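You operate a simulated robot arm through the tools that you are given. There is no shell and no other tool.

Carry out the task below with a simulated robot arm. There is one attempt and no reset: what you move stays moved.

Task
Glue the loose plate rail back on the side table and tap it home.
Fine: brush glue over the middle of the seat between the dowels, brush back in its pot, rail on the dowels, then the mallet; it goes back where it lay. Set down upright: rubber mallet. A coat counts when it lies all over at full strength: go over it till it gets no stronger.

The check looks at the end state, three seconds after you hand in, the way a careful person would. Anything else that was tipped, shoved, dropped, spilled or broken makes it a failure.

Robot
A 6-joint arm with a two-finger parallel gripper, fixed in place. Base frame: the origin is on the floor under the middle of its stand, x ahead of it, y to its left, z up. Lengths are in mm, angles in rad, forces in N, time in s.
With the tool pointing down near the work surface it reaches from about 400 to 860 mm from the base axis. Its first joint turns from -2.007 to 2.007 rad. Payload 4.2 kg.
Tool frame: the origin (TCP) lies between the finger pads and is the grasp point; the fingertips stand 23 mm ahead of it; z points along the fingers, y is the line along which they close. Largest opening 94 mm; finger width 38, thickness 10; the body of the gripper, 54 by 96 mm, starts 39 mm behind the TCP.
Orientation is that of the tool frame in the base frame, as [roll, pitch, yaw] about the fixed x, y, z axes, in that order (R = Rz(yaw) Ry(pitch) Rx(roll)). With the fingers straight down and closing along the base's y, the tool's x points along the base's -x, its y along +y and its z along -z.

Tools
- The arm moves only by the tool jog_arm. Its argument "motion" is a list of rows, each a list of 3 entries, a list of its own where there are three numbers: the shift along the base's x, y, z in units of 50 mm (1.0 is 50 mm), then the turn, a rotation vector about the base's x, y, z in units of 4 degrees (1.0 is 4 degrees), then the opening, from 0 (shut) to 1 (fully open). In form: [[[tx, ty, tz], [ax, ay, az], claw], ...]. A call has 1 to 20 rows; each row shifts and turns the commanded pose from where the row before left it. A call with a number of a shift or a turn outside -1 to 1 is refused whole. Each row takes 0.2 s and may step no farther than 50 mm and 0.15 rad from the row before; otherwise, or with a gripper value out of range, the whole call is refused. A pose out of reach is approached as far as the arm can. The call stops where the force on the tool passes 40 N (or 10 N more than at its start, if that is more) or the arm is blocked; 0.2 s more then pass. The fingers move at their own pace (about 108 mm/s each) and stop on an object; they squeeze with about 39 N. The grip force told is the motor's: it shows also when the fingers shut on nothing. Time passes only in rows, and 0.2 s behind the last, so rows that do not move let the fingers close. The reply holds the time, the measured pose of the TCP, the force on the tool along the base axes, the opening and the grip force, in the units named above and with some noise, with the torque about the TCP (base axes, N m) and any sound that the robot's microphone picked up, and new pictures: "show" is both (left out), scene, wrist or none.
- Cameras (640 x 400 px; columns grow to the right, rows downward): "scene" is fixed at [45.7, -644.7, 1402.8]; the picture's right is [0.40, -0.92, 0.00], its down [-0.61, -0.27, -0.74] and it looks along [0.68, 0.30, -0.67] (base axes); focal length 310 px, centre (320, 200). "wrist" rides on the gripper at [86, 16, -75] in the tool frame; the picture's right is [-0.18, 0.98, 0.00], its down [-0.58, -0.11, -0.81] and it looks along [-0.79, -0.15, 0.59] (tool axes); focal length 243 px, centre (320, 200). There is no depth. A picture from a camera that has moved, and an enlarged one, comes with that camera's place and axes in the base frame and with its lens. The place of the scene camera against the robot may be out by one fixed shift of up to 12 mm in any direction.
- slide_trunk(by): slides the trunk up (or, below 0, down) by that many mm; the arm rides with it, the base frame stays. It gives what a move gives, with no picture.
- enlarge(camera, box): a new picture of the part [left, top, right, bottom] of that camera's present view, enlarged. The clock stands still meanwhile.
- finish_job(): hands the job in; it is judged then, once.

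Places have to be worked out from the pictures, the camera data and where the tool is seen. Open the gripper and draw the arm clear of the work before you hand the job in, unless the task says otherwise.

The tools are called after "Emit:" as name(argument=value, ...) on one line, values as JSON. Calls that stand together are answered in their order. jog_arm: Moves the arm, as the interface text tells. Its arguments: {"type":"object","properties":{"motion":{"type":"array","items":{"type":"array"}},"show":{"type":"string","enum":["both","scene","wrist","none"]}},"required":["motion"]} The other tools are called the same way: slide_trunk (by) moves the trunk up or down; enlarge (camera, box) takes an enlarged picture of a part of a camera's view; finish_job () hands the job in.

At the start:

```text
t: 0.0
ee_pos: [315.2, -383.5, 1188.7]
tcp_rot: [3.142, 0.002, 3.14]
contact_force: [-0.5, 0.2, 0.4]
torque: [-0.03, -0.02, 0.01]
finger_gap: 94.1
grip_force: 0.0
trunk travel left (down, up): [-775.0, 215.0]
```

scene: 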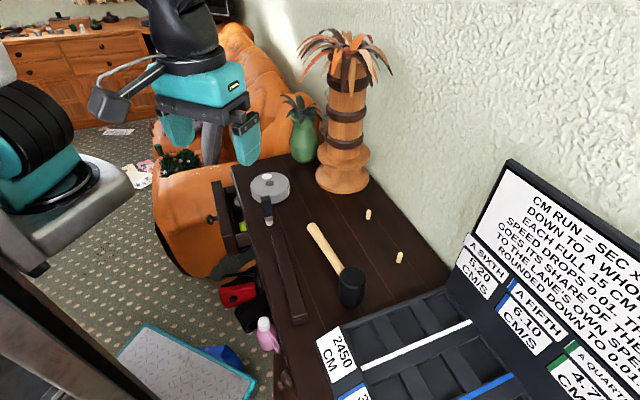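
wrist: 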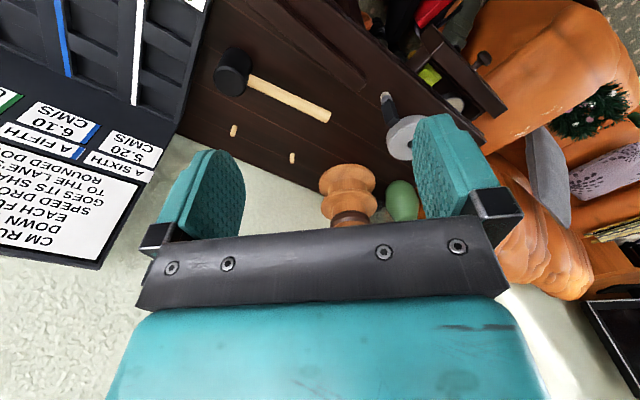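

I start by enlarging the scene to see the dowels, seat, rail, mallet and glue pot clearly before moving anything.

Emit:
enlarge(camera="scene", box=[220, 140, 460, 290])

Emit:
enlarge(camera="scene", box=[220, 250, 460, 400])

Emit:
enlarge(camera="scene", box=[400, 140, 640, 400])

Emit:
enlarge(camera="wrist", box=[180, 0, 500, 200])

```text
2.67 times, centred on (340, 215) of scene
camera zoom: at [45.7, -644.7, 1402.8], right [0.4, -0.92, 0.0], down [-0.61, -0.27, -0.74], along [0.68, 0.3, -0.67], focal length 827 px, centre (267, 160)
```

zoom: 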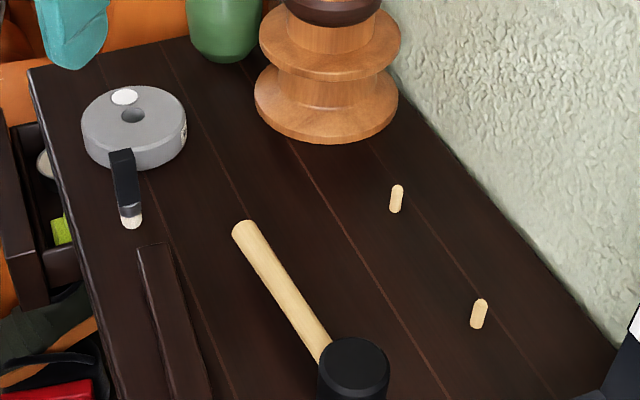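

```text
2.67 times, centred on (340, 325) of scene
camera zoom: at [45.7, -644.7, 1402.8], right [0.4, -0.92, 0.0], down [-0.61, -0.27, -0.74], along [0.68, 0.3, -0.67], focal length 827 px, centre (267, -133)
```

zoom: 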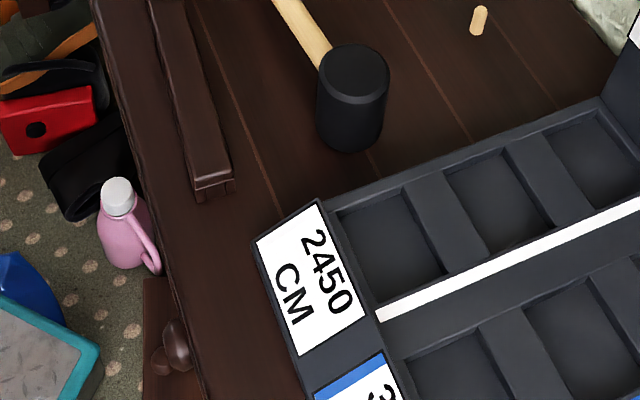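

```text
1.54 times, centred on (520, 270) of scene
camera zoom: at [45.7, -644.7, 1402.8], right [0.4, -0.92, 0.0], down [-0.61, -0.27, -0.74], along [0.68, 0.3, -0.67], focal length 477 px, centre (12, 92)
```

zoom: 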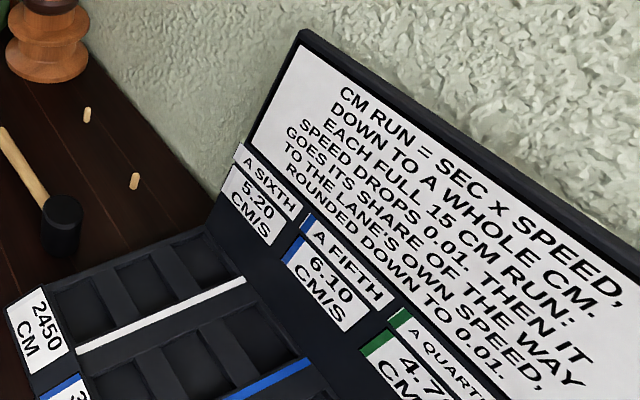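

```text
2.00 times, centred on (340, 100) of wrist
camera zoom: at [227.5, -366.5, 1263.1], right [0.18, 0.98, 0.0], down [0.58, -0.11, 0.81], along [0.79, -0.15, -0.59], focal length 485 px, centre (280, 400)
```

zoom: 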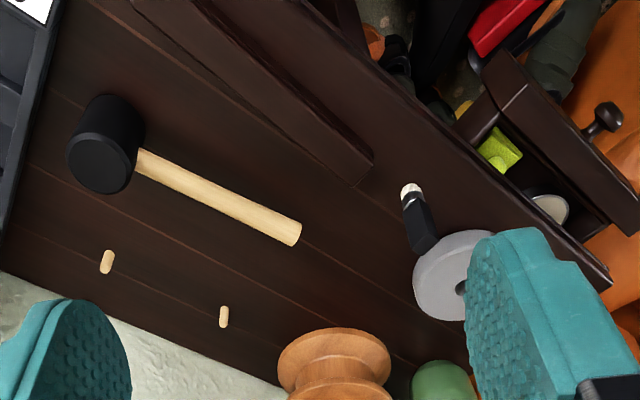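

The dowels sit near (655,-523) and (548,-634) with the table roughly at z≈780, rotated about 45°. I zoom in harder on the pot and brush, the rail ends and the mallet.

Emit:
enlarge(camera="scene", box=[240, 160, 304, 240])

Emit:
enlarge(camera="wrist", box=[350, 70, 446, 180])

Emit:
enlarge(camera="scene", box=[260, 220, 320, 330])

Emit:
enlarge(camera="scene", box=[300, 200, 420, 310])

```text
5.00 times, centred on (272, 200) of scene
camera zoom: at [45.7, -644.7, 1402.8], right [0.4, -0.92, 0.0], down [-0.61, -0.27, -0.74], along [0.68, 0.3, -0.67], focal length 1550 px, centre (560, 200)
```

zoom: 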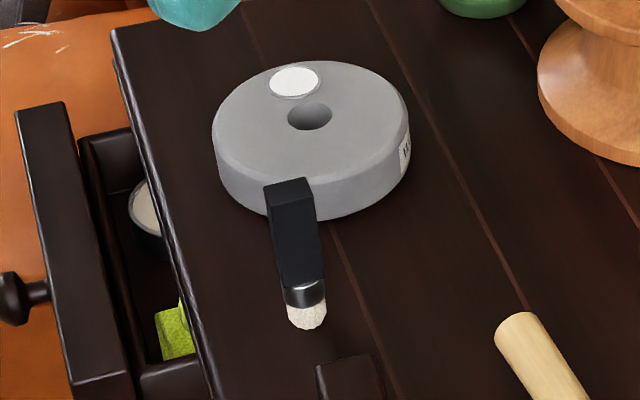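

```text
3.64 times, centred on (398, 125) of wrist
camera zoom: at [227.5, -366.5, 1263.1], right [0.18, 0.98, 0.0], down [0.58, -0.11, 0.81], along [0.79, -0.15, -0.59], focal length 882 px, centre (36, 473)
```

zoom: 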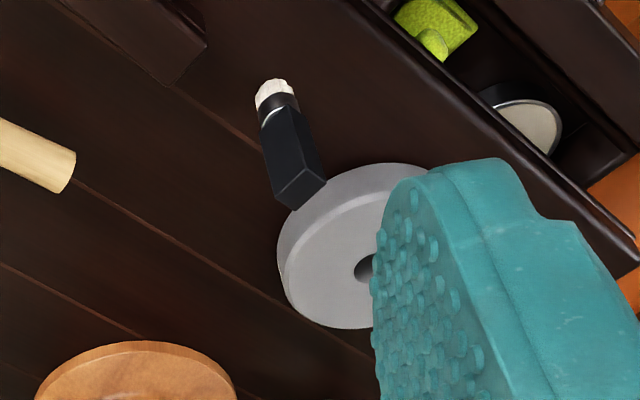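

```text
3.64 times, centred on (290, 275) of scene
camera zoom: at [45.7, -644.7, 1402.8], right [0.4, -0.92, 0.0], down [-0.61, -0.27, -0.74], along [0.68, 0.3, -0.67], focal length 1128 px, centre (429, -73)
```

zoom: 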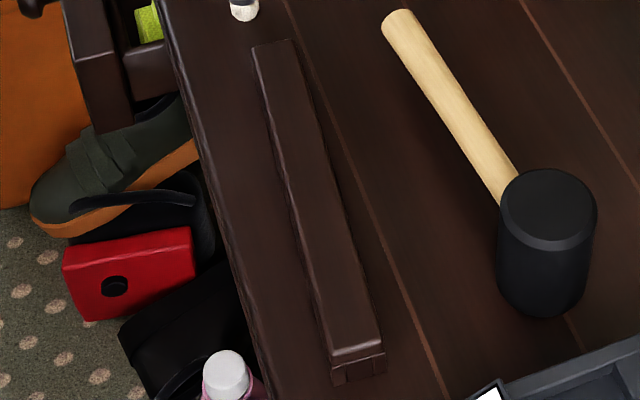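

```text
3.64 times, centred on (360, 255) of scene
camera zoom: at [45.7, -644.7, 1402.8], right [0.4, -0.92, 0.0], down [-0.61, -0.27, -0.74], along [0.68, 0.3, -0.67], focal length 1128 px, centre (174, 0)
```

zoom: 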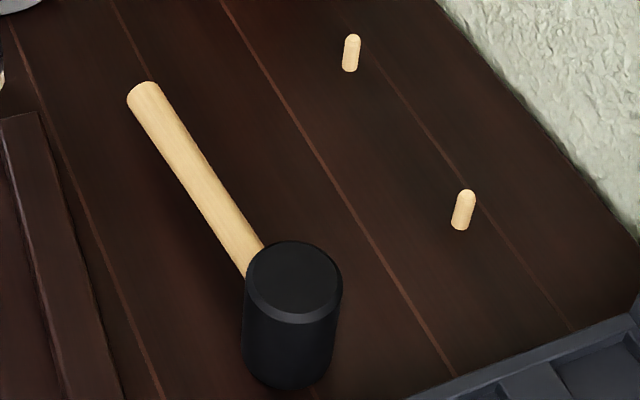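

The brush stands on its bristles beside a low grey pot (hole in its lid, white disc beside it); the mallet stands on its head with handle horizontal. I move down a bit to a closer viewing pose in free air to measure places with the wrist camera.

Emit:
jog_arm(motion=[[[0.2, -0.2, -0.75], [0, 0, 0], 1], [[0.2, -0.2, -0.75], [0, 0, 0], 1], [[0.2, -0.2, -0.75], [0, 0, 0], 1], [[0.2, -0.2, -0.75], [0, 0, 0], 1], [[0.2, -0.2, -0.75], [0, 0, 0], 1]], show="both")

```text
t: 1.2
ee_pos: [365.2, -433.8, 1000.5]
tcp_rot: [3.141, 0.001, 3.141]
contact_force: [0.6, 0.2, -0.2]
torque: [-0.01, -0.04, -0.01]
finger_gap: 93.8
grip_force: 0.0
trunk travel left (down, up): [-775.0, 215.0]
camera wrist: at [278.4, -416.0, 1075.7], right [0.18, 0.98, 0.0], down [0.58, -0.11, 0.81], along [0.79, -0.15, -0.59], focal length 243 px, centre (320, 200)
```

scene: 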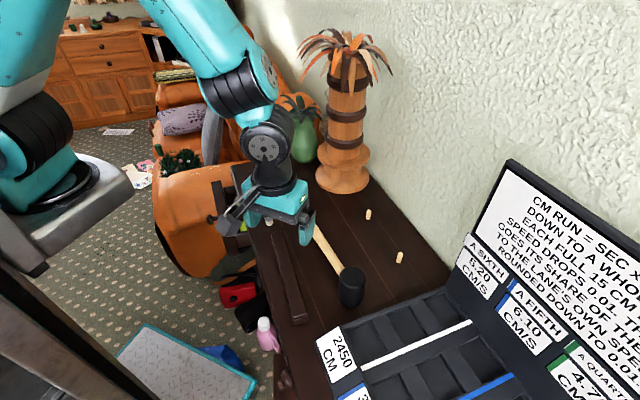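
wrist: 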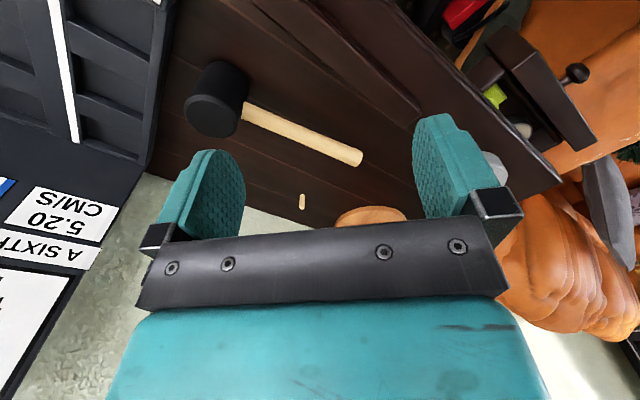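

Tool tracks well. Next I shift in +y at the same height so the wrist camera looks straight at the pot and brush.

Emit:
jog_arm(motion=[[[-0.1, 0.9, 0], [0, 0, 0], 1], [[-0.1, 0.9, 0], [0, 0, 0], 1], [[-0.1, 0.9, 0], [0, 0, 0], 1], [[-0.1, 0.9, 0], [0, 0, 0], 1]], show="wrist")

Emit:
enlarge(camera="wrist", box=[220, 0, 420, 180])

```text
t: 2.2
ee_pos: [383.1, -312.2, 999.7]
tcp_rot: [3.139, 0.001, 3.141]
contact_force: [-0.3, 0.3, -0.9]
torque: [0.03, -0.03, -0.01]
finger_gap: 93.9
grip_force: 0.0
out of reach, approached as far as the arm can: row 3, 4
trunk travel left (down, up): [-775.0, 215.0]
camera wrist: at [296.0, -294.9, 1074.4], right [0.18, 0.98, 0.0], down [0.58, -0.11, 0.81], along [0.79, -0.15, -0.59], focal length 243 px, centre (320, 200)
```

wrist: 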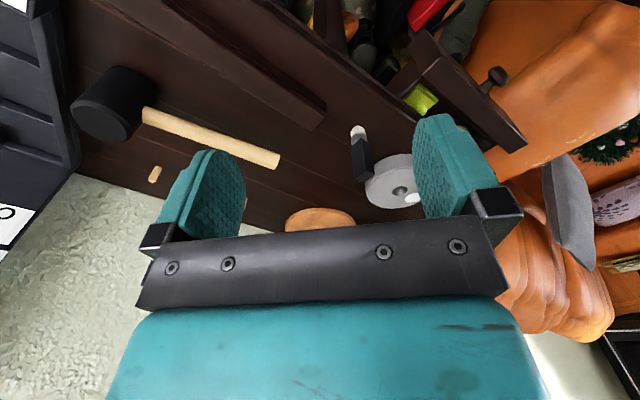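

```text
2.22 times, centred on (320, 90) of wrist
camera zoom: at [296.0, -294.9, 1074.4], right [0.18, 0.98, 0.0], down [0.58, -0.11, 0.81], along [0.79, -0.15, -0.59], focal length 539 px, centre (320, 444)
```

zoom: 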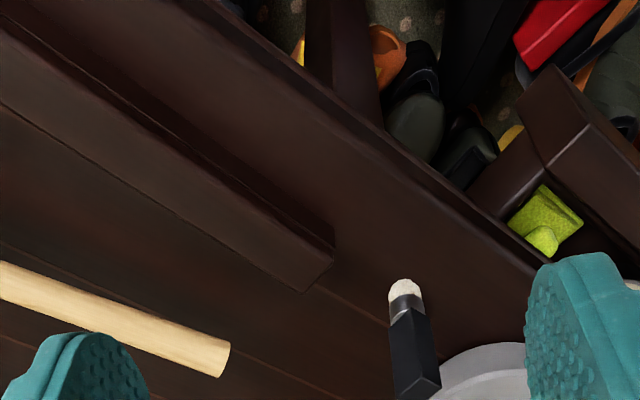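

The pot is partly hidden by a finger and the arm has reached its inner limit here. I step outward in x and yaw a little so the pot and brush sit between the fingers in view.

Emit:
jog_arm(motion=[[[0.5, 0, 0], [0, 0, 1], 1], [[0.5, 0, 0], [0, 0, 1], 1], [[0.5, 0, 0], [0, 0, 1], 1], [[0.1, 0, 0], [0, 0, 0], 1]], show="wrist")

Emit:
enlarge(camera="wrist", box=[220, 60, 420, 240])

```text
t: 3.2
ee_pos: [462.2, -312.0, 999.8]
tcp_rot: [3.141, 0.0, -2.931]
contact_force: [-0.3, -0.2, 0.5]
torque: [-0.01, -0.01, 0.03]
finger_gap: 94.3
grip_force: 0.2
trunk travel left (down, up): [-775.0, 215.0]
camera wrist: at [374.7, -313.1, 1074.7], right [-0.03, 1.0, 0.0], down [0.59, 0.01, 0.81], along [0.81, 0.02, -0.59], focal length 243 px, centre (320, 200)
```

wrist: 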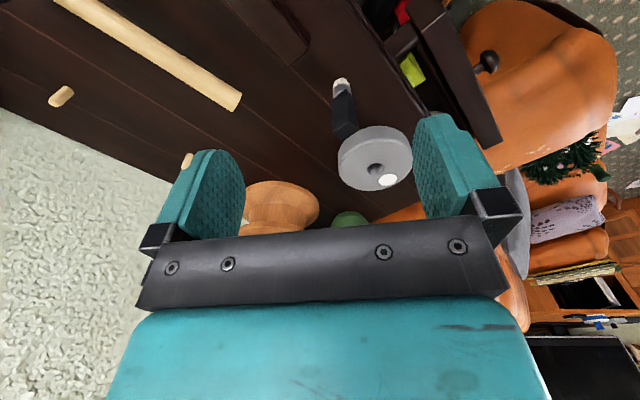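

```text
2.22 times, centred on (320, 150) of wrist
camera zoom: at [374.7, -313.1, 1074.7], right [-0.03, 1.0, 0.0], down [0.59, 0.01, 0.81], along [0.81, 0.02, -0.59], focal length 539 px, centre (320, 311)
```

zoom: 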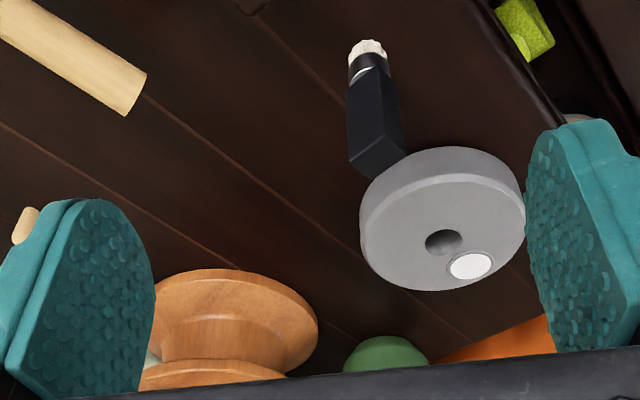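

Readings show the commanded pose restarts from where the arm really is. I now move over the middle of the table (above mallet height) and yaw so the wrist camera looks at the two dowels.

Emit:
jog_arm(motion=[[[0.047, -0.263, -0.117], [0, 0, -0.97], 1], [[0.047, -0.263, -0.117], [0, 0, -0.97], 1], [[0.047, -0.263, -0.117], [0, 0, -0.97], 1], [[0.047, -0.263, -0.117], [0, 0, -0.97], 1], [[0.047, -0.263, -0.117], [0, 0, -0.97], 1], [[0.047, -0.263, -0.117], [0, 0, -0.97], 1], [[0.047, -0.263, -0.117], [0, 0, -0.97], 1], [[0.047, -0.263, -0.117], [0, 0, -0.97], 1], [[0.047, -0.263, -0.117], [0, 0, -0.97], 1], [[0.047, -0.263, -0.117], [0, 0, -0.97], 1], [[0.047, -0.263, -0.117], [0, 0, -0.97], 1], [[0.047, -0.263, -0.117], [0, 0, -0.97], 1]], show="both")

Emit:
enlarge(camera="wrist", box=[200, 60, 440, 230])

```text
t: 5.8
ee_pos: [491.1, -471.1, 928.2]
tcp_rot: [3.141, 0.0, 2.537]
contact_force: [-0.1, 0.5, 0.1]
torque: [0.02, -0.02, 0.0]
finger_gap: 94.3
grip_force: 0.0
trunk travel left (down, up): [-775.0, 215.0]
camera wrist: at [429.2, -407.1, 1003.8], right [0.71, 0.7, 0.0], down [0.42, -0.42, 0.81], along [0.57, -0.57, -0.59], focal length 243 px, centre (320, 200)
```

scene: 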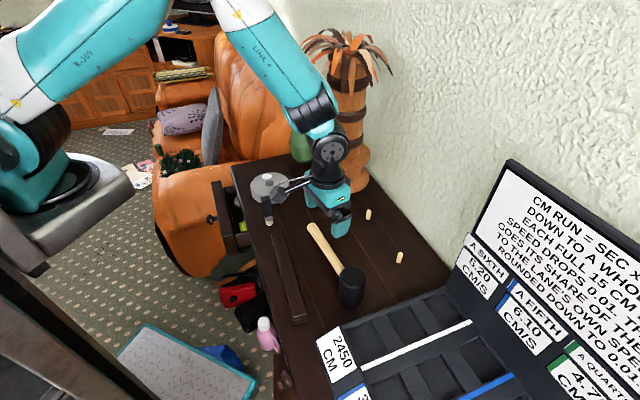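
wrist: 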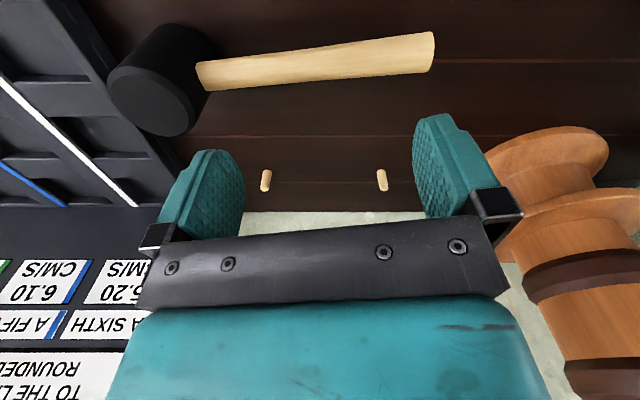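

```text
2.35 times, centred on (320, 145) of wrist
camera zoom: at [429.2, -407.1, 1003.8], right [0.71, 0.7, 0.0], down [0.42, -0.42, 0.81], along [0.57, -0.57, -0.59], focal length 571 px, centre (320, 329)
```

zoom: 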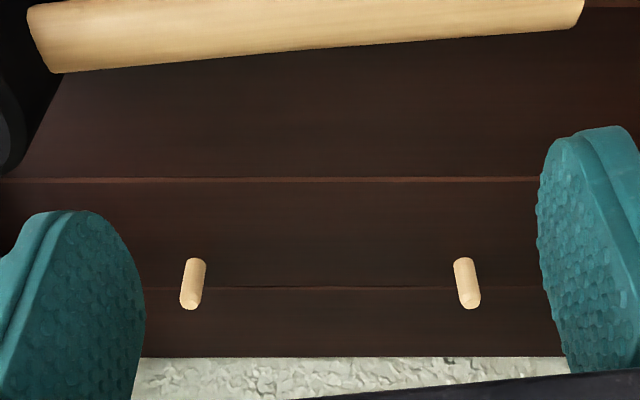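

The table axis lies at 45° in the base frame, and the dowel line is now clear. I move to the free spot between mallet handle and dowels, shut the fingers, and lower for a closer view before gauging the table height.

Emit:
jog_arm(motion=[[[0.58, -0.54, 0], [0, 0, 0], 0], [[0.58, -0.54, 0], [0, 0, 0], 0], [[0, 0, -0.6], [0, 0, 0], 0], [[0, 0, -0.6], [0, 0, 0], 0], [[0, 0, -0.6], [0, 0, 0], 0]], show="both")

```text
t: 7.0
ee_pos: [550.1, -524.7, 838.8]
tcp_rot: [-3.139, -0.001, 2.539]
contact_force: [-0.6, -0.6, -0.9]
torque: [0.0, -0.01, -0.01]
finger_gap: 0.0
grip_force: 39.1
trunk travel left (down, up): [-775.0, 215.0]
camera wrist: at [487.5, -461.1, 913.1], right [0.71, 0.71, 0.0], down [0.42, -0.42, 0.81], along [0.57, -0.57, -0.59], focal length 243 px, centre (320, 200)
```

scene: 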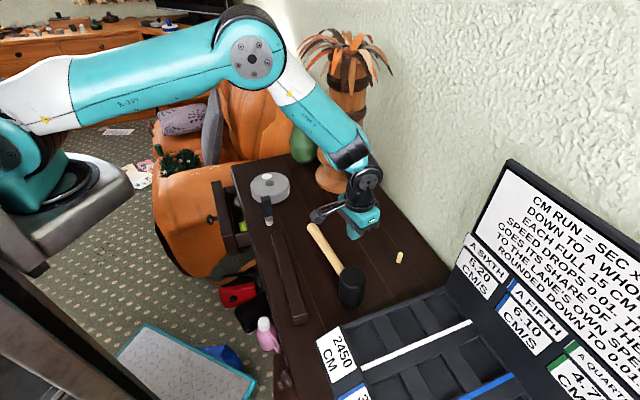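
wrist: 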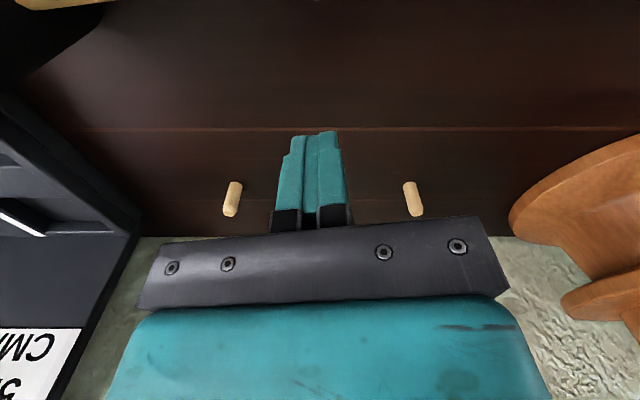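

The two dowels triangulate to about (674,-528) and (556,-645), table near z≈765, dowels ~31 mm tall. I lower the shut fingertips gently to find the table height by force.

Emit:
jog_arm(motion=[[[0, 0, -0.5], [0, 0, 0], 0], [[0, 0, -0.2], [0, 0, 0], 0], [[0, 0, -0.06], [0, 0, 0], 0], [[0, 0, -0.06], [0, 0, 0], 0]], show="wrist")

```text
t: 8.0
ee_pos: [550.0, -524.6, 797.5]
tcp_rot: [-3.14, -0.001, 2.54]
contact_force: [0.3, -0.3, 1.1]
torque: [-0.01, 0.02, 0.02]
finger_gap: 0.0
grip_force: 38.7
trunk travel left (down, up): [-775.0, 215.0]
camera wrist: at [487.6, -461.1, 872.5], right [0.71, 0.71, 0.0], down [0.42, -0.42, 0.81], along [0.57, -0.57, -0.59], focal length 243 px, centre (320, 200)
```

wrist: 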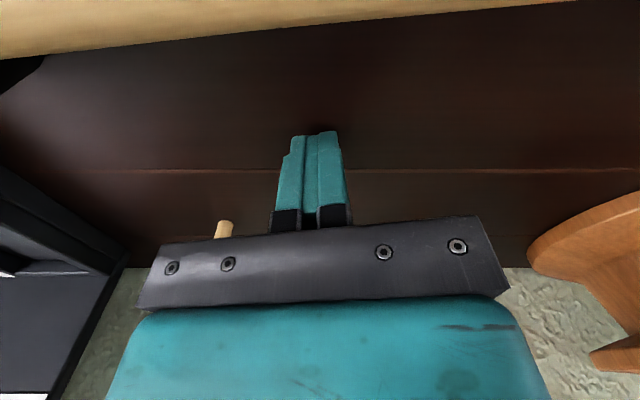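

No contact yet with fingertips at about 774.5; I continue in 1.5 mm rows watching the force.

Emit:
jog_arm(motion=[[[0, 0, -0.03], [0, 0, 0], 0], [[0, 0, -0.03], [0, 0, 0], 0], [[0, 0, -0.03], [0, 0, 0], 0]], show="none")

```text
t: 8.8
ee_pos: [551.0, -524.6, 793.7]
tcp_rot: [3.141, 0.0, 2.54]
contact_force: [0.0, 0.2, -0.1]
torque: [-0.02, -0.01, 0.0]
finger_gap: 0.1
grip_force: 38.9
trunk travel left (down, up): [-775.0, 215.0]
```

Still free at fingertip z≈770.7; a few more fine rows down.

Emit:
jog_arm(motion=[[[0, 0, -0.03], [0, 0, 0], 0], [[0, 0, -0.03], [0, 0, 0], 0], [[0, 0, -0.03], [0, 0, 0], 0]], show="none")

```text
t: 9.7
ee_pos: [549.5, -523.8, 793.1]
tcp_rot: [3.14, -0.002, 2.54]
contact_force: [-8.5, 11.5, 26.4]
torque: [0.29, 0.26, -0.03]
finger_gap: 0.0
grip_force: 38.9
trunk travel left (down, up): [-775.0, 215.0]
stopped in row 3: the force on the tool passed its limit at 41 N (the readings are from after the stop); the commanded pose is now the measured one
```

Contact came with the TCP at ~793, so the table top is at z≈770; dowels are then at (668,-525.5) and (553,-639), centre (610.5,-582.5). I lift off, then yaw to look down the loose rail's length.

Emit:
jog_arm(motion=[[[0, 0, 0.3], [0, 0, 0], 0], [[0, 0, 0.9], [0, 0, 0], 0.5], [[0, 0, 0.9], [0, 0, 0], 1], [[0, 0, 0.9], [0, 0, 0], 1], [[-0.03, 0.18, 0], [0, 0, -1], 1], [[-0.03, 0.18, 0], [0, 0, -1], 1], [[-0.03, 0.18, 0], [0, 0, -1], 1], [[-0.03, 0.18, 0], [0, 0, -1], 1], [[-0.03, 0.18, 0], [0, 0, -1], 1], [[-0.03, 0.18, 0], [0, 0, -1], 1], [[-0.03, 0.18, 0], [0, 0, -1], 1], [[-0.03, 0.18, 0], [0, 0, -1], 1], [[-0.03, 0.18, 0], [0, 0, -1], 1], [[-0.03, 0.18, 0], [0, 0, -1], 1], [[-0.03, 0.18, 0], [0, 0, -1], 1], [[-0.03, 0.18, 0], [0, 0, -1], 1]], show="none")

Emit:
jog_arm(motion=[[[-0.03, 0.18, 0], [0, 0, -1], 1], [[-0.03, 0.18, 0], [0, 0, -1], 1], [[-0.03, 0.18, 0], [0, 0, -1], 1], [[-0.03, 0.18, 0], [0, 0, -1], 1], [[-0.03, 0.18, 0], [0, 0, -1], 1], [[-0.03, 0.18, 0], [0, 0, -1], 1], [[-0.03, 0.18, 0], [0, 0, -1], 1], [[-0.03, 0.18, 0], [0, 0, -1], 1], [[-0.03, 0.18, 0], [0, 0, -1], 1], [[-0.03, 0.18, 0], [0, 0, -1], 1], [[-0.03, 0.18, 0], [0, 0, -1], 1], [[-0.03, 0.18, 0], [0, 0, -1], 1], [[-0.03, 0.18, 0], [0, 0, -1], 1]], show="both")

Emit:
enlarge(camera="wrist", box=[200, 0, 440, 230])

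```text
t: 13.1
ee_pos: [533.8, -417.0, 940.8]
tcp_rot: [-3.141, 0.001, 1.699]
contact_force: [0.3, 0.2, -0.8]
torque: [0.0, 0.02, 0.04]
finger_gap: 93.9
grip_force: 0.1
trunk travel left (down, up): [-775.0, 215.0]
```

```text
t: 15.9
ee_pos: [514.6, -299.2, 939.8]
tcp_rot: [-3.141, 0.002, 0.792]
contact_force: [1.1, 0.2, 0.0]
torque: [-0.04, -0.02, -0.03]
finger_gap: 94.1
grip_force: 0.1
trunk travel left (down, up): [-775.0, 215.0]
camera wrist: at [584.9, -248.7, 1015.4], right [0.57, -0.82, 0.0], down [-0.48, -0.34, 0.81], along [-0.66, -0.46, -0.59], focal length 243 px, centre (320, 200)
```

scene: 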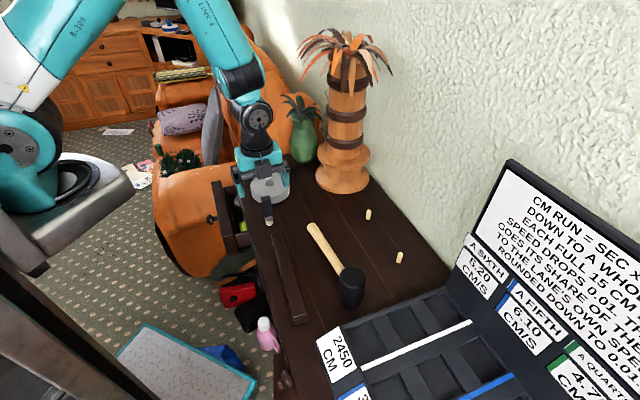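
wrist: 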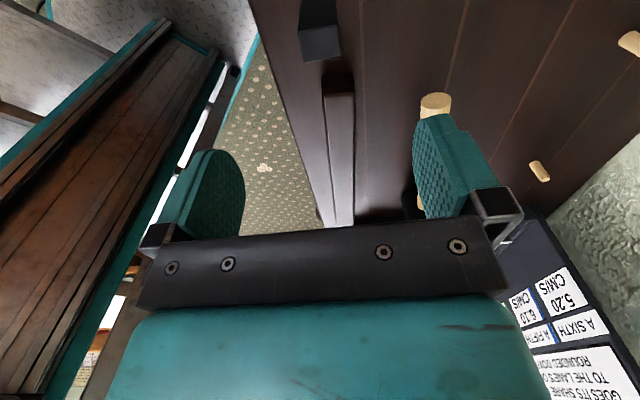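

```text
1.74 times, centred on (320, 115) of wrist
camera zoom: at [584.9, -248.7, 1015.4], right [0.57, -0.82, 0.0], down [-0.48, -0.34, 0.81], along [-0.66, -0.46, -0.59], focal length 422 px, centre (320, 348)
```

zoom: 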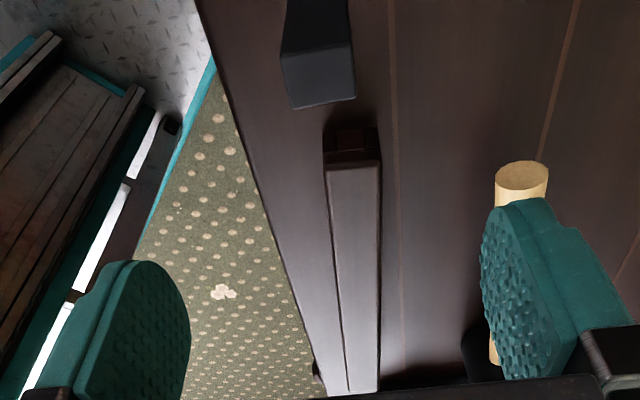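

I can see down the rail's top now. Let me zoom on the rail's near end and the brush handle top.

Emit:
enlarge(camera="wrist", box=[290, 60, 370, 120])

Emit:
enlarge(camera="wrist", box=[290, 150, 370, 240])

Emit:
enlarge(camera="scene", box=[280, 290, 320, 330])

```text
6.67 times, centred on (330, 90) of wrist
camera zoom: at [584.9, -248.7, 1015.4], right [0.57, -0.82, 0.0], down [-0.48, -0.34, 0.81], along [-0.66, -0.46, -0.59], focal length 1618 px, centre (253, 933)
```

zoom: 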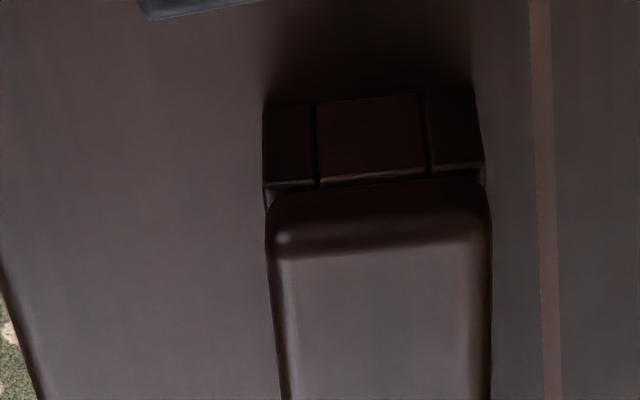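

```text
4.44 times, centred on (330, 195) of wrist
camera zoom: at [584.9, -248.7, 1015.4], right [0.57, -0.82, 0.0], down [-0.48, -0.34, 0.81], along [-0.66, -0.46, -0.59], focal length 1078 px, centre (276, 222)
```

zoom: 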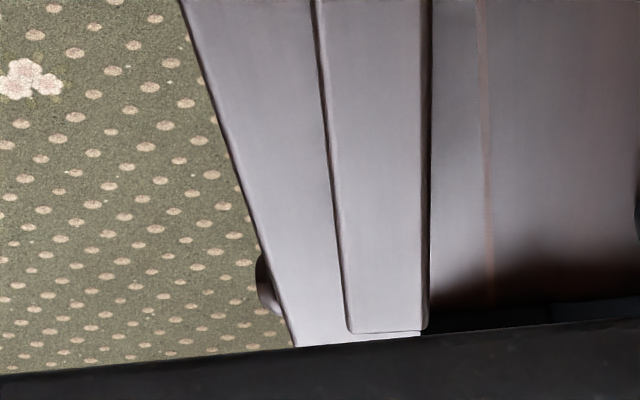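

```text
10.00 times, centred on (300, 310) of scene
camera zoom: at [45.7, -644.7, 1402.8], right [0.4, -0.92, 0.0], down [-0.61, -0.27, -0.74], along [0.68, 0.3, -0.67], focal length 3101 px, centre (520, -900)
```

zoom: 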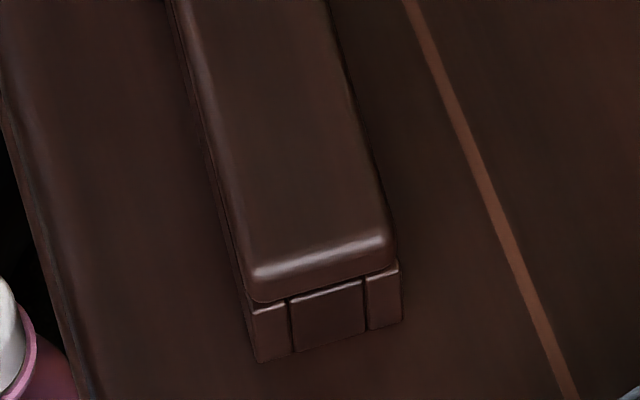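

The rail is right side up: a cap on strips with the dowel slots underneath. It lies centred near (402,-410) with its long axis at about 40°, ~239 x 32 x 36 mm. Now I zoom on the brush top from this pose.

Emit:
enlarge(camera="wrist", box=[290, 0, 350, 70])

Emit:
enlarge(camera="wrist", box=[390, 60, 480, 240])

```text
5.71 times, centred on (320, 35) of wrist
camera zoom: at [584.9, -248.7, 1015.4], right [0.57, -0.82, 0.0], down [-0.48, -0.34, 0.81], along [-0.66, -0.46, -0.59], focal length 1386 px, centre (320, 1143)
```

zoom: 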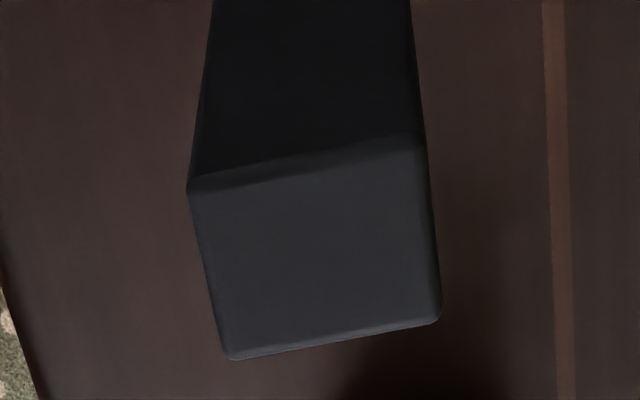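

```text
2.22 times, centred on (435, 150) of wrist
camera zoom: at [584.9, -248.7, 1015.4], right [0.57, -0.82, 0.0], down [-0.48, -0.34, 0.81], along [-0.66, -0.46, -0.59], focal length 539 px, centre (64, 311)
```

zoom: 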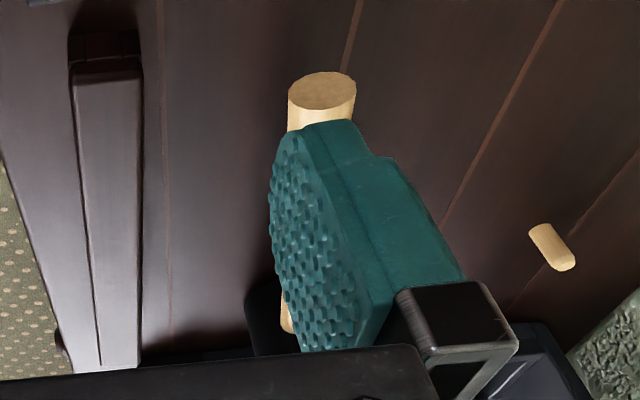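

Brush top face triangulates well: centre (537,-282), top z≈865, handle 22 mm (along n) × 16 mm. I now swing to view the pot from another side to fix its height, hole and the white disc.

Emit:
jog_arm(motion=[[[0.049, 0.252, 0], [0, 0, 1], 1], [[0.049, 0.252, 0], [0, 0, 1], 1], [[0.049, 0.252, 0], [0, 0, 1], 1], [[0.049, 0.252, 0], [0, 0, 1], 1], [[0.049, 0.252, 0], [0, 0, 1], 1], [[0.049, 0.252, 0], [0, 0, 1], 1], [[0.049, 0.252, 0], [0, 0, 1], 1], [[0.049, 0.252, 0], [0, 0, 1], 1], [[0.049, 0.252, 0], [0, 0, 1], 1], [[0.049, 0.252, 0], [0, 0, 1], 1], [[0.049, 0.252, 0], [0, 0, 1], 1], [[0.049, 0.252, 0], [0, 0, 1], 1], [[0.049, 0.252, 0], [0, 0, 1], 1], [[0.049, 0.252, 0], [0, 0, 1], 1], [[0.049, 0.252, 0], [0, 0, 1], 1], [[0.049, 0.252, 0], [0, 0, 1], 1], [[0.049, 0.252, 0], [0, 0, 1], 1], [[0.049, 0.252, 0], [0, 0, 1], 1], [[0.049, 0.252, 0], [0, 0, 1], 1], [[0.049, 0.252, 0], [0, 0, 1], 1]], show="both")

Emit:
enlarge(camera="wrist", box=[240, 80, 420, 200])

```text
t: 20.1
ee_pos: [563.2, -47.8, 942.6]
tcp_rot: [-3.139, 0.0, 2.189]
contact_force: [-0.2, 0.1, -0.1]
torque: [0.02, -0.03, 0.03]
finger_gap: 93.9
grip_force: 0.1
trunk travel left (down, up): [-775.0, 215.0]
camera wrist: at [525.5, 32.6, 1015.8], right [0.91, 0.42, 0.0], down [0.25, -0.54, 0.81], along [0.34, -0.73, -0.59], focal length 243 px, centre (320, 200)
```

scene: 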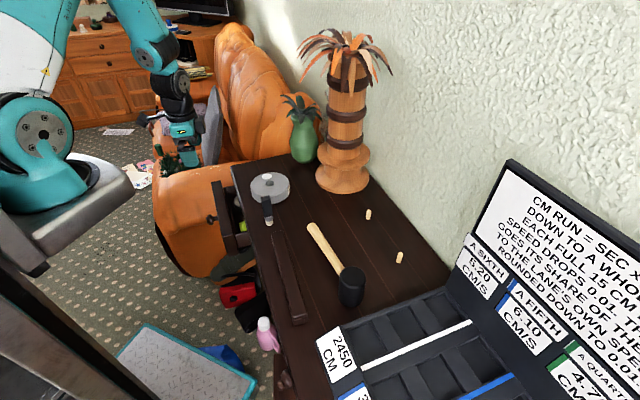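
wrist: 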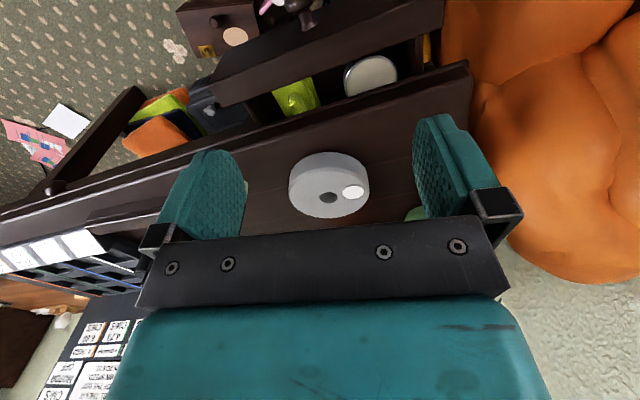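

```text
3.33 times, centred on (330, 140) of wrist
camera zoom: at [525.5, 32.6, 1015.8], right [0.91, 0.42, 0.0], down [0.25, -0.54, 0.81], along [0.34, -0.73, -0.59], focal length 809 px, centre (287, 400)
```

zoom: 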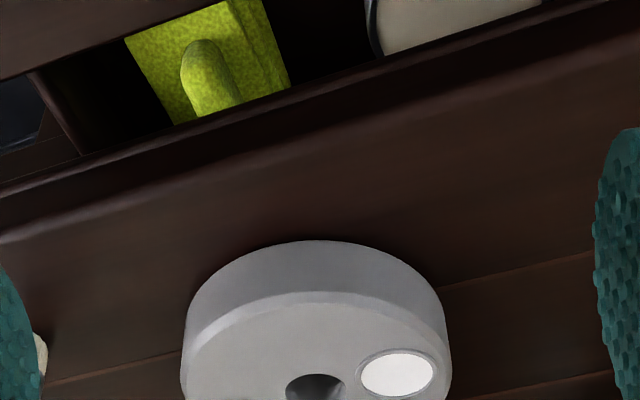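

The hole of the pot now fixes at (656,-218.5) with pot top z≈805. I zoom on the pot's lid to tell what the white disc and hole are.

Emit:
enlarge(camera="wrist", box=[285, 145, 375, 225])

Emit:
enlarge(camera="scene", box=[245, 165, 295, 205])

```text
5.00 times, centred on (330, 185) of wrist
camera zoom: at [525.5, 32.6, 1015.8], right [0.91, 0.42, 0.0], down [0.25, -0.54, 0.81], along [0.34, -0.73, -0.59], focal length 1213 px, centre (270, 275)
```

zoom: 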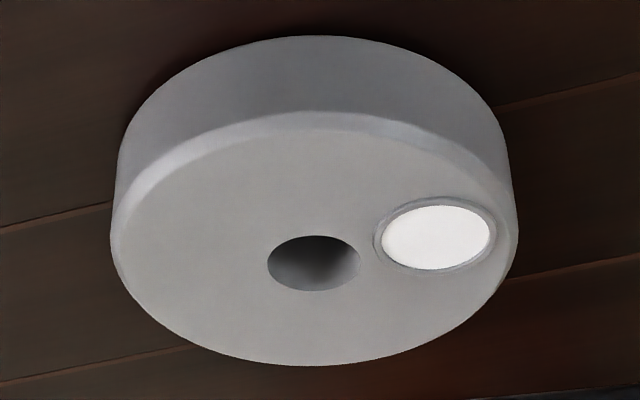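

```text
10.00 times, centred on (270, 185) of scene
camera zoom: at [45.7, -644.7, 1402.8], right [0.4, -0.92, 0.0], down [-0.61, -0.27, -0.74], along [0.68, 0.3, -0.67], focal length 3101 px, centre (820, 350)
```

zoom: 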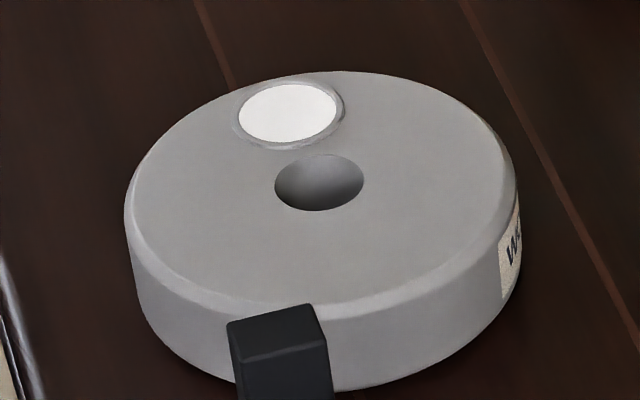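

The lid has a dry socket (28 mm) and a ringed well of white glue at (683,-192.5). I'll now go above the brush with the fingers half open, closing across its 16 mm side, camera looking outward along the table normal.

Emit:
jog_arm(motion=[[[-0.087, -0.78, 0], [0, 0, 0.4], 1], [[-0.087, -0.78, 0], [0, 0, 0.4], 1], [[-0.087, -0.78, 0], [0, 0, 0.4], 1], [[-0.087, -0.78, 0], [0, 0, 0.4], 0.6], [[-0.087, -0.78, 0], [0, 0, 0.4], 0.6], [[-0.087, -0.78, 0], [0, 0, 0.4], 0.6]], show="both")

```text
t: 21.5
ee_pos: [537.8, -282.5, 942.2]
tcp_rot: [-3.14, 0.0, 2.356]
contact_force: [-0.1, 0.3, 0.4]
torque: [-0.03, 0.01, 0.02]
finger_gap: 56.2
grip_force: 0.1
trunk travel left (down, up): [-775.0, 215.0]
camera wrist: at [488.5, -208.1, 1015.9], right [0.82, 0.57, 0.0], down [0.34, -0.49, 0.81], along [0.46, -0.66, -0.59], focal length 243 px, centre (320, 200)
```

scene: 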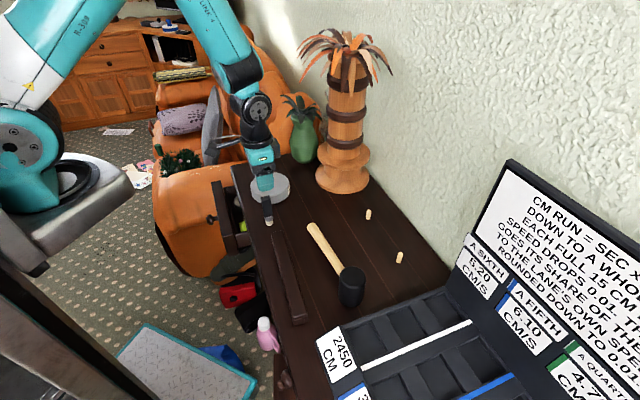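
wrist: 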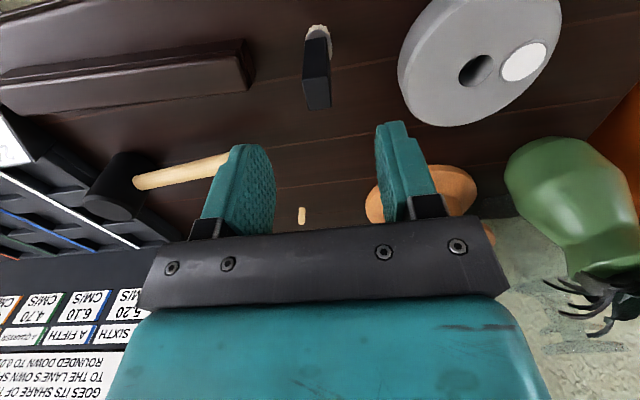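

The brush top sits exactly where predicted between the fingers. I descend straight so the TCP is ~27 mm below its top and check before closing.

Emit:
jog_arm(motion=[[[-0.01, 0.01, -0.7], [0, 0, 0], 0.6], [[0, 0, -0.7], [0, 0, 0], 0.6], [[0, 0, -0.4], [0, 0, 0], 0.6], [[0, 0, -0.28], [0, 0, 0], 0.6]], show="wrist")

```text
t: 22.5
ee_pos: [536.5, -283.0, 837.7]
tcp_rot: [3.141, 0.0, 2.359]
contact_force: [0.7, 0.6, -0.3]
torque: [0.03, -0.04, 0.01]
finger_gap: 56.3
grip_force: 0.1
trunk travel left (down, up): [-775.0, 215.0]
camera wrist: at [486.8, -207.8, 911.2], right [0.82, 0.57, 0.0], down [0.33, -0.49, 0.81], along [0.46, -0.67, -0.59], focal length 243 px, centre (320, 200)
```

wrist: 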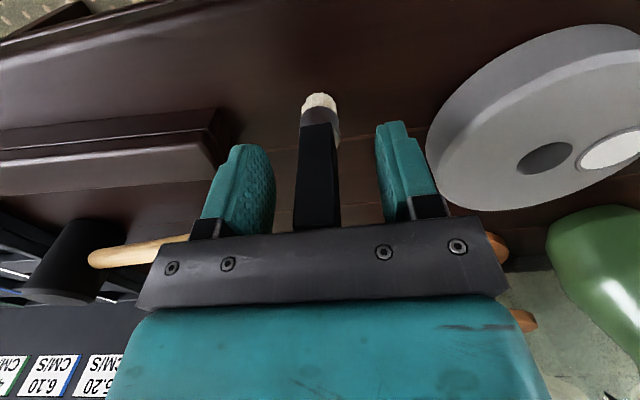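

The brush stands centred between the pads, so I close the gripper on it.

Emit:
jog_arm(motion=[[[0, 0, 0], [0, 0, 0], 0.3], [[0, 0, 0], [0, 0, 0], 0.1], [[0, 0, 0], [0, 0, 0], 0], [[0, 0, 0], [0, 0, 0], 0]], show="wrist")

```text
t: 23.5
ee_pos: [537.7, -281.5, 835.9]
tcp_rot: [3.142, 0.002, 2.358]
contact_force: [-0.6, 0.0, -0.5]
torque: [-0.01, -0.01, 0.01]
finger_gap: 16.1
grip_force: 39.3
trunk travel left (down, up): [-775.0, 215.0]
camera wrist: at [487.0, -207.7, 911.4], right [0.82, 0.57, 0.0], down [0.33, -0.49, 0.81], along [0.46, -0.67, -0.59], focal length 243 px, centre (320, 200)
```

wrist: 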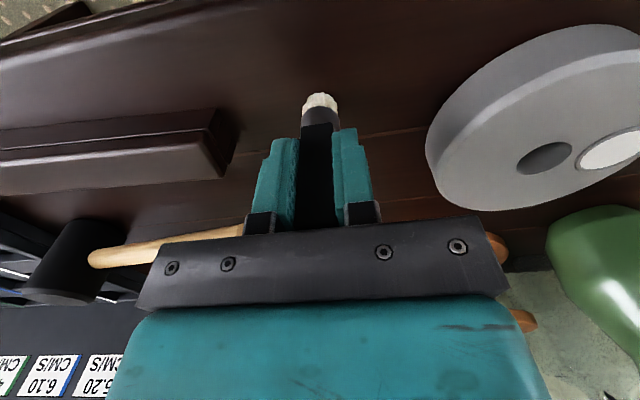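

Gripped at 16.1 mm with bristle tip about 67 mm under the TCP. I lift straight up and carry the brush over to the white glue well at (683,-192.5).

Emit:
jog_arm(motion=[[[0, 0, 0.4], [0, 0, 0], 0], [[0, 0, 0.8], [0, 0, 0], 0], [[0, 0, 0.3], [0, 0, 0], 0], [[0.725, 0.44, 0], [0, 0, 0], 0], [[0.725, 0.44, 0], [0, 0, 0], 0], [[0.725, 0.44, 0], [0, 0, 0], 0], [[0.725, 0.44, 0], [0, 0, 0], 0]], show="both")

Emit:
enlarge(camera="wrist", box=[240, 40, 420, 160])

```text
t: 25.1
ee_pos: [683.5, -193.2, 913.4]
tcp_rot: [-3.14, 0.0, 2.356]
contact_force: [0.3, -0.6, 0.7]
torque: [0.01, -0.03, 0.01]
finger_gap: 16.2
grip_force: 38.9
trunk travel left (down, up): [-775.0, 215.0]
camera wrist: at [633.0, -119.8, 986.9], right [0.82, 0.57, 0.0], down [0.34, -0.49, 0.81], along [0.46, -0.67, -0.59], focal length 243 px, centre (320, 200)
```

scene: 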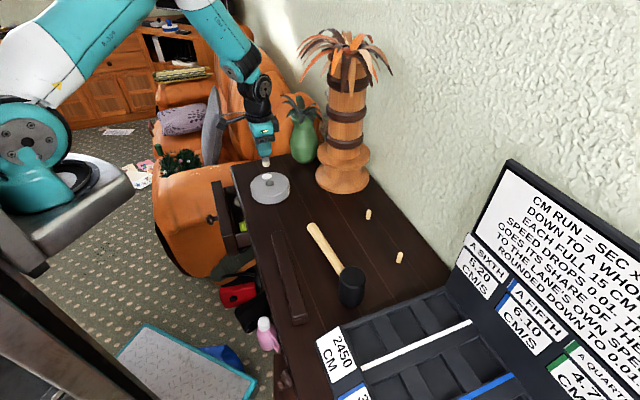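
wrist: 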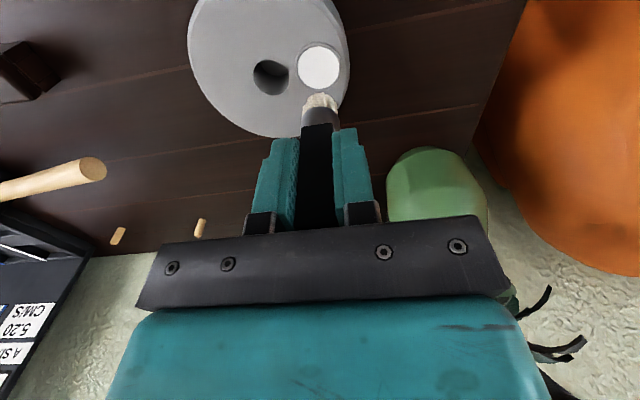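

```text
3.33 times, centred on (330, 100) of wrist
camera zoom: at [633.0, -119.8, 986.9], right [0.82, 0.57, 0.0], down [0.34, -0.49, 0.81], along [0.46, -0.67, -0.59], focal length 809 px, centre (287, 533)
```

zoom: 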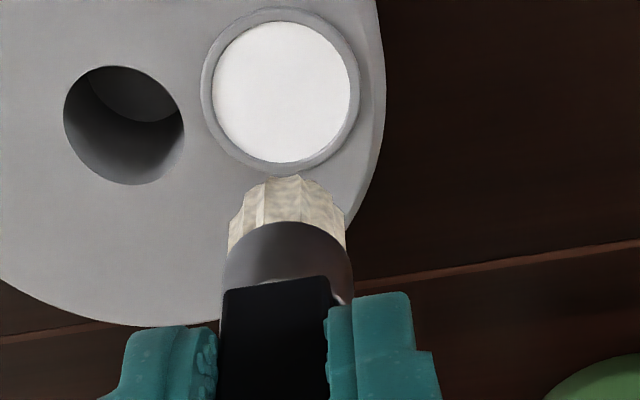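

The bristles hover right over the white glue well. I lower toward it, the last part in small rows, watching force.

Emit:
jog_arm(motion=[[[-0.02, 0.02, -0.4], [0, 0, 0], 0], [[0, 0, -0.28], [0, 0, 0], 0], [[0, 0, -0.04], [0, 0, 0], 0], [[0, 0, -0.04], [0, 0, 0], 0], [[0, 0, -0.04], [0, 0, 0], 0]], show="wrist")

Emit:
enlarge(camera="wrist", box=[240, 40, 420, 160])

```text
t: 26.3
ee_pos: [681.4, -191.4, 873.5]
tcp_rot: [-3.141, 0.003, 2.358]
contact_force: [-1.7, 0.1, 6.0]
torque: [-0.01, 0.13, -0.02]
finger_gap: 16.0
grip_force: 38.7
trunk travel left (down, up): [-775.0, 215.0]
camera wrist: at [630.3, -119.1, 947.2], right [0.82, 0.57, 0.0], down [0.33, -0.49, 0.81], along [0.46, -0.67, -0.59], focal length 243 px, centre (320, 200)
```

wrist: 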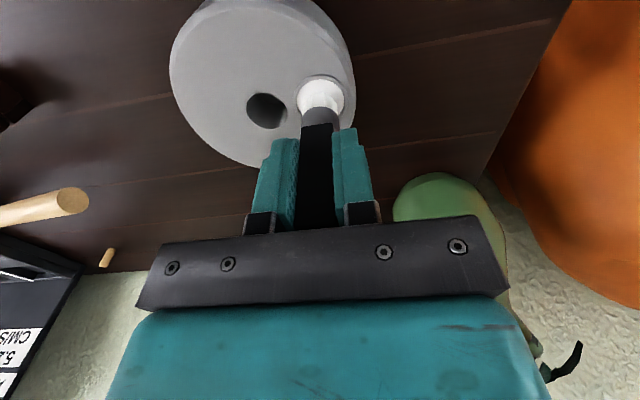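

```text
3.33 times, centred on (330, 100) of wrist
camera zoom: at [630.3, -119.1, 947.2], right [0.82, 0.57, 0.0], down [0.33, -0.49, 0.81], along [0.46, -0.67, -0.59], focal length 809 px, centre (287, 533)
```

zoom: 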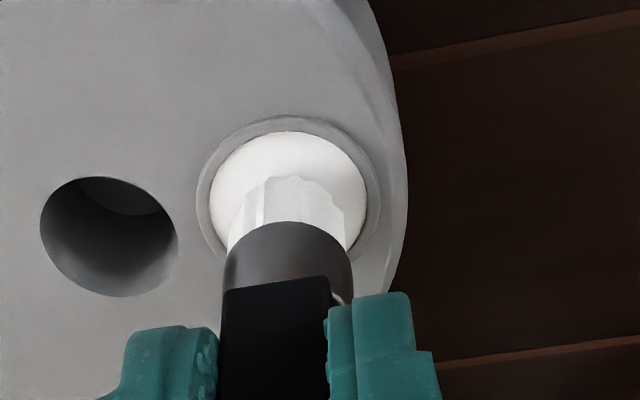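

The bristles turned white and 6 N shows contact at the expected height, so the brush is loaded. I lift out and carry it around inward of the palm tree toward the seat between the dowels.

Emit:
jog_arm(motion=[[[0, 0, 0.3], [0, 0, 0], 0], [[0, 0, 0.8], [0, 0, 0], 0], [[0, 0, 0.4], [0, 0, 0], 0], [[-0.608, -0.544, 0], [0, 0, 0], 0], [[-0.608, -0.544, 0], [0, 0, 0], 0], [[-0.608, -0.544, 0], [0, 0, 0], 0], [[-0.608, -0.544, 0], [0, 0, 0], 0], [[-0.2, -0.75, 0], [0, 0, 0], 0], [[-0.2, -0.75, 0], [0, 0, 0], 0], [[-0.2, -0.75, 0], [0, 0, 0], 0], [[-0.2, -0.75, 0], [0, 0, 0], 0], [[0.5, -0.8, 0], [0, 0, 0], 0], [[0.5, -0.8, 0], [0, 0, 0], 0], [[0.5, -0.8, 0], [0, 0, 0], 0]], show="both")

Emit:
enlarge(camera="wrist", box=[200, 40, 440, 240])

```text
t: 29.3
ee_pos: [594.4, -570.9, 946.0]
tcp_rot: [3.141, -0.001, 2.359]
contact_force: [-1.2, 0.7, 0.0]
torque: [-0.04, 0.0, 0.02]
finger_gap: 16.2
grip_force: 38.3
trunk travel left (down, up): [-775.0, 215.0]
camera wrist: at [543.9, -497.3, 1022.1], right [0.82, 0.57, 0.0], down [0.34, -0.49, 0.81], along [0.46, -0.66, -0.59], focal length 243 px, centre (320, 200)
```

scene: 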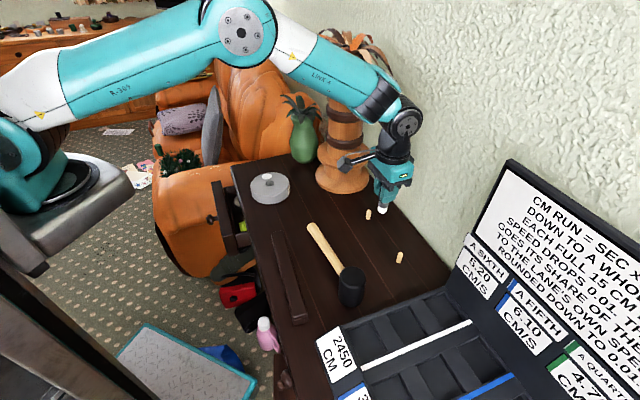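
wrist: 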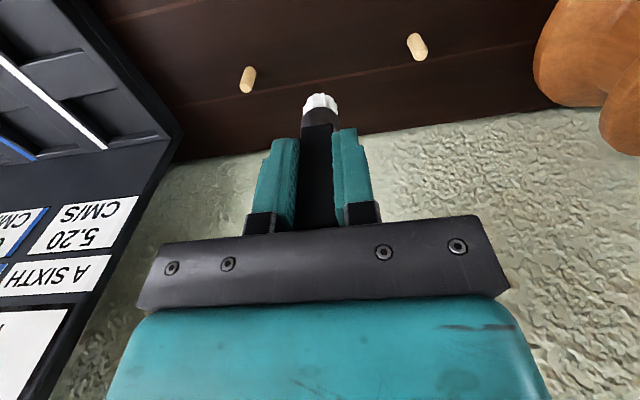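

```text
2.00 times, centred on (320, 140) of wrist
camera zoom: at [543.9, -497.3, 1022.1], right [0.82, 0.57, 0.0], down [0.34, -0.49, 0.81], along [0.46, -0.66, -0.59], focal length 485 px, centre (320, 320)
```

zoom: 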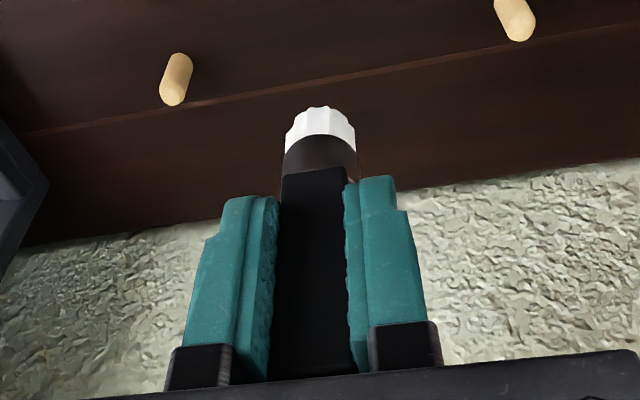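

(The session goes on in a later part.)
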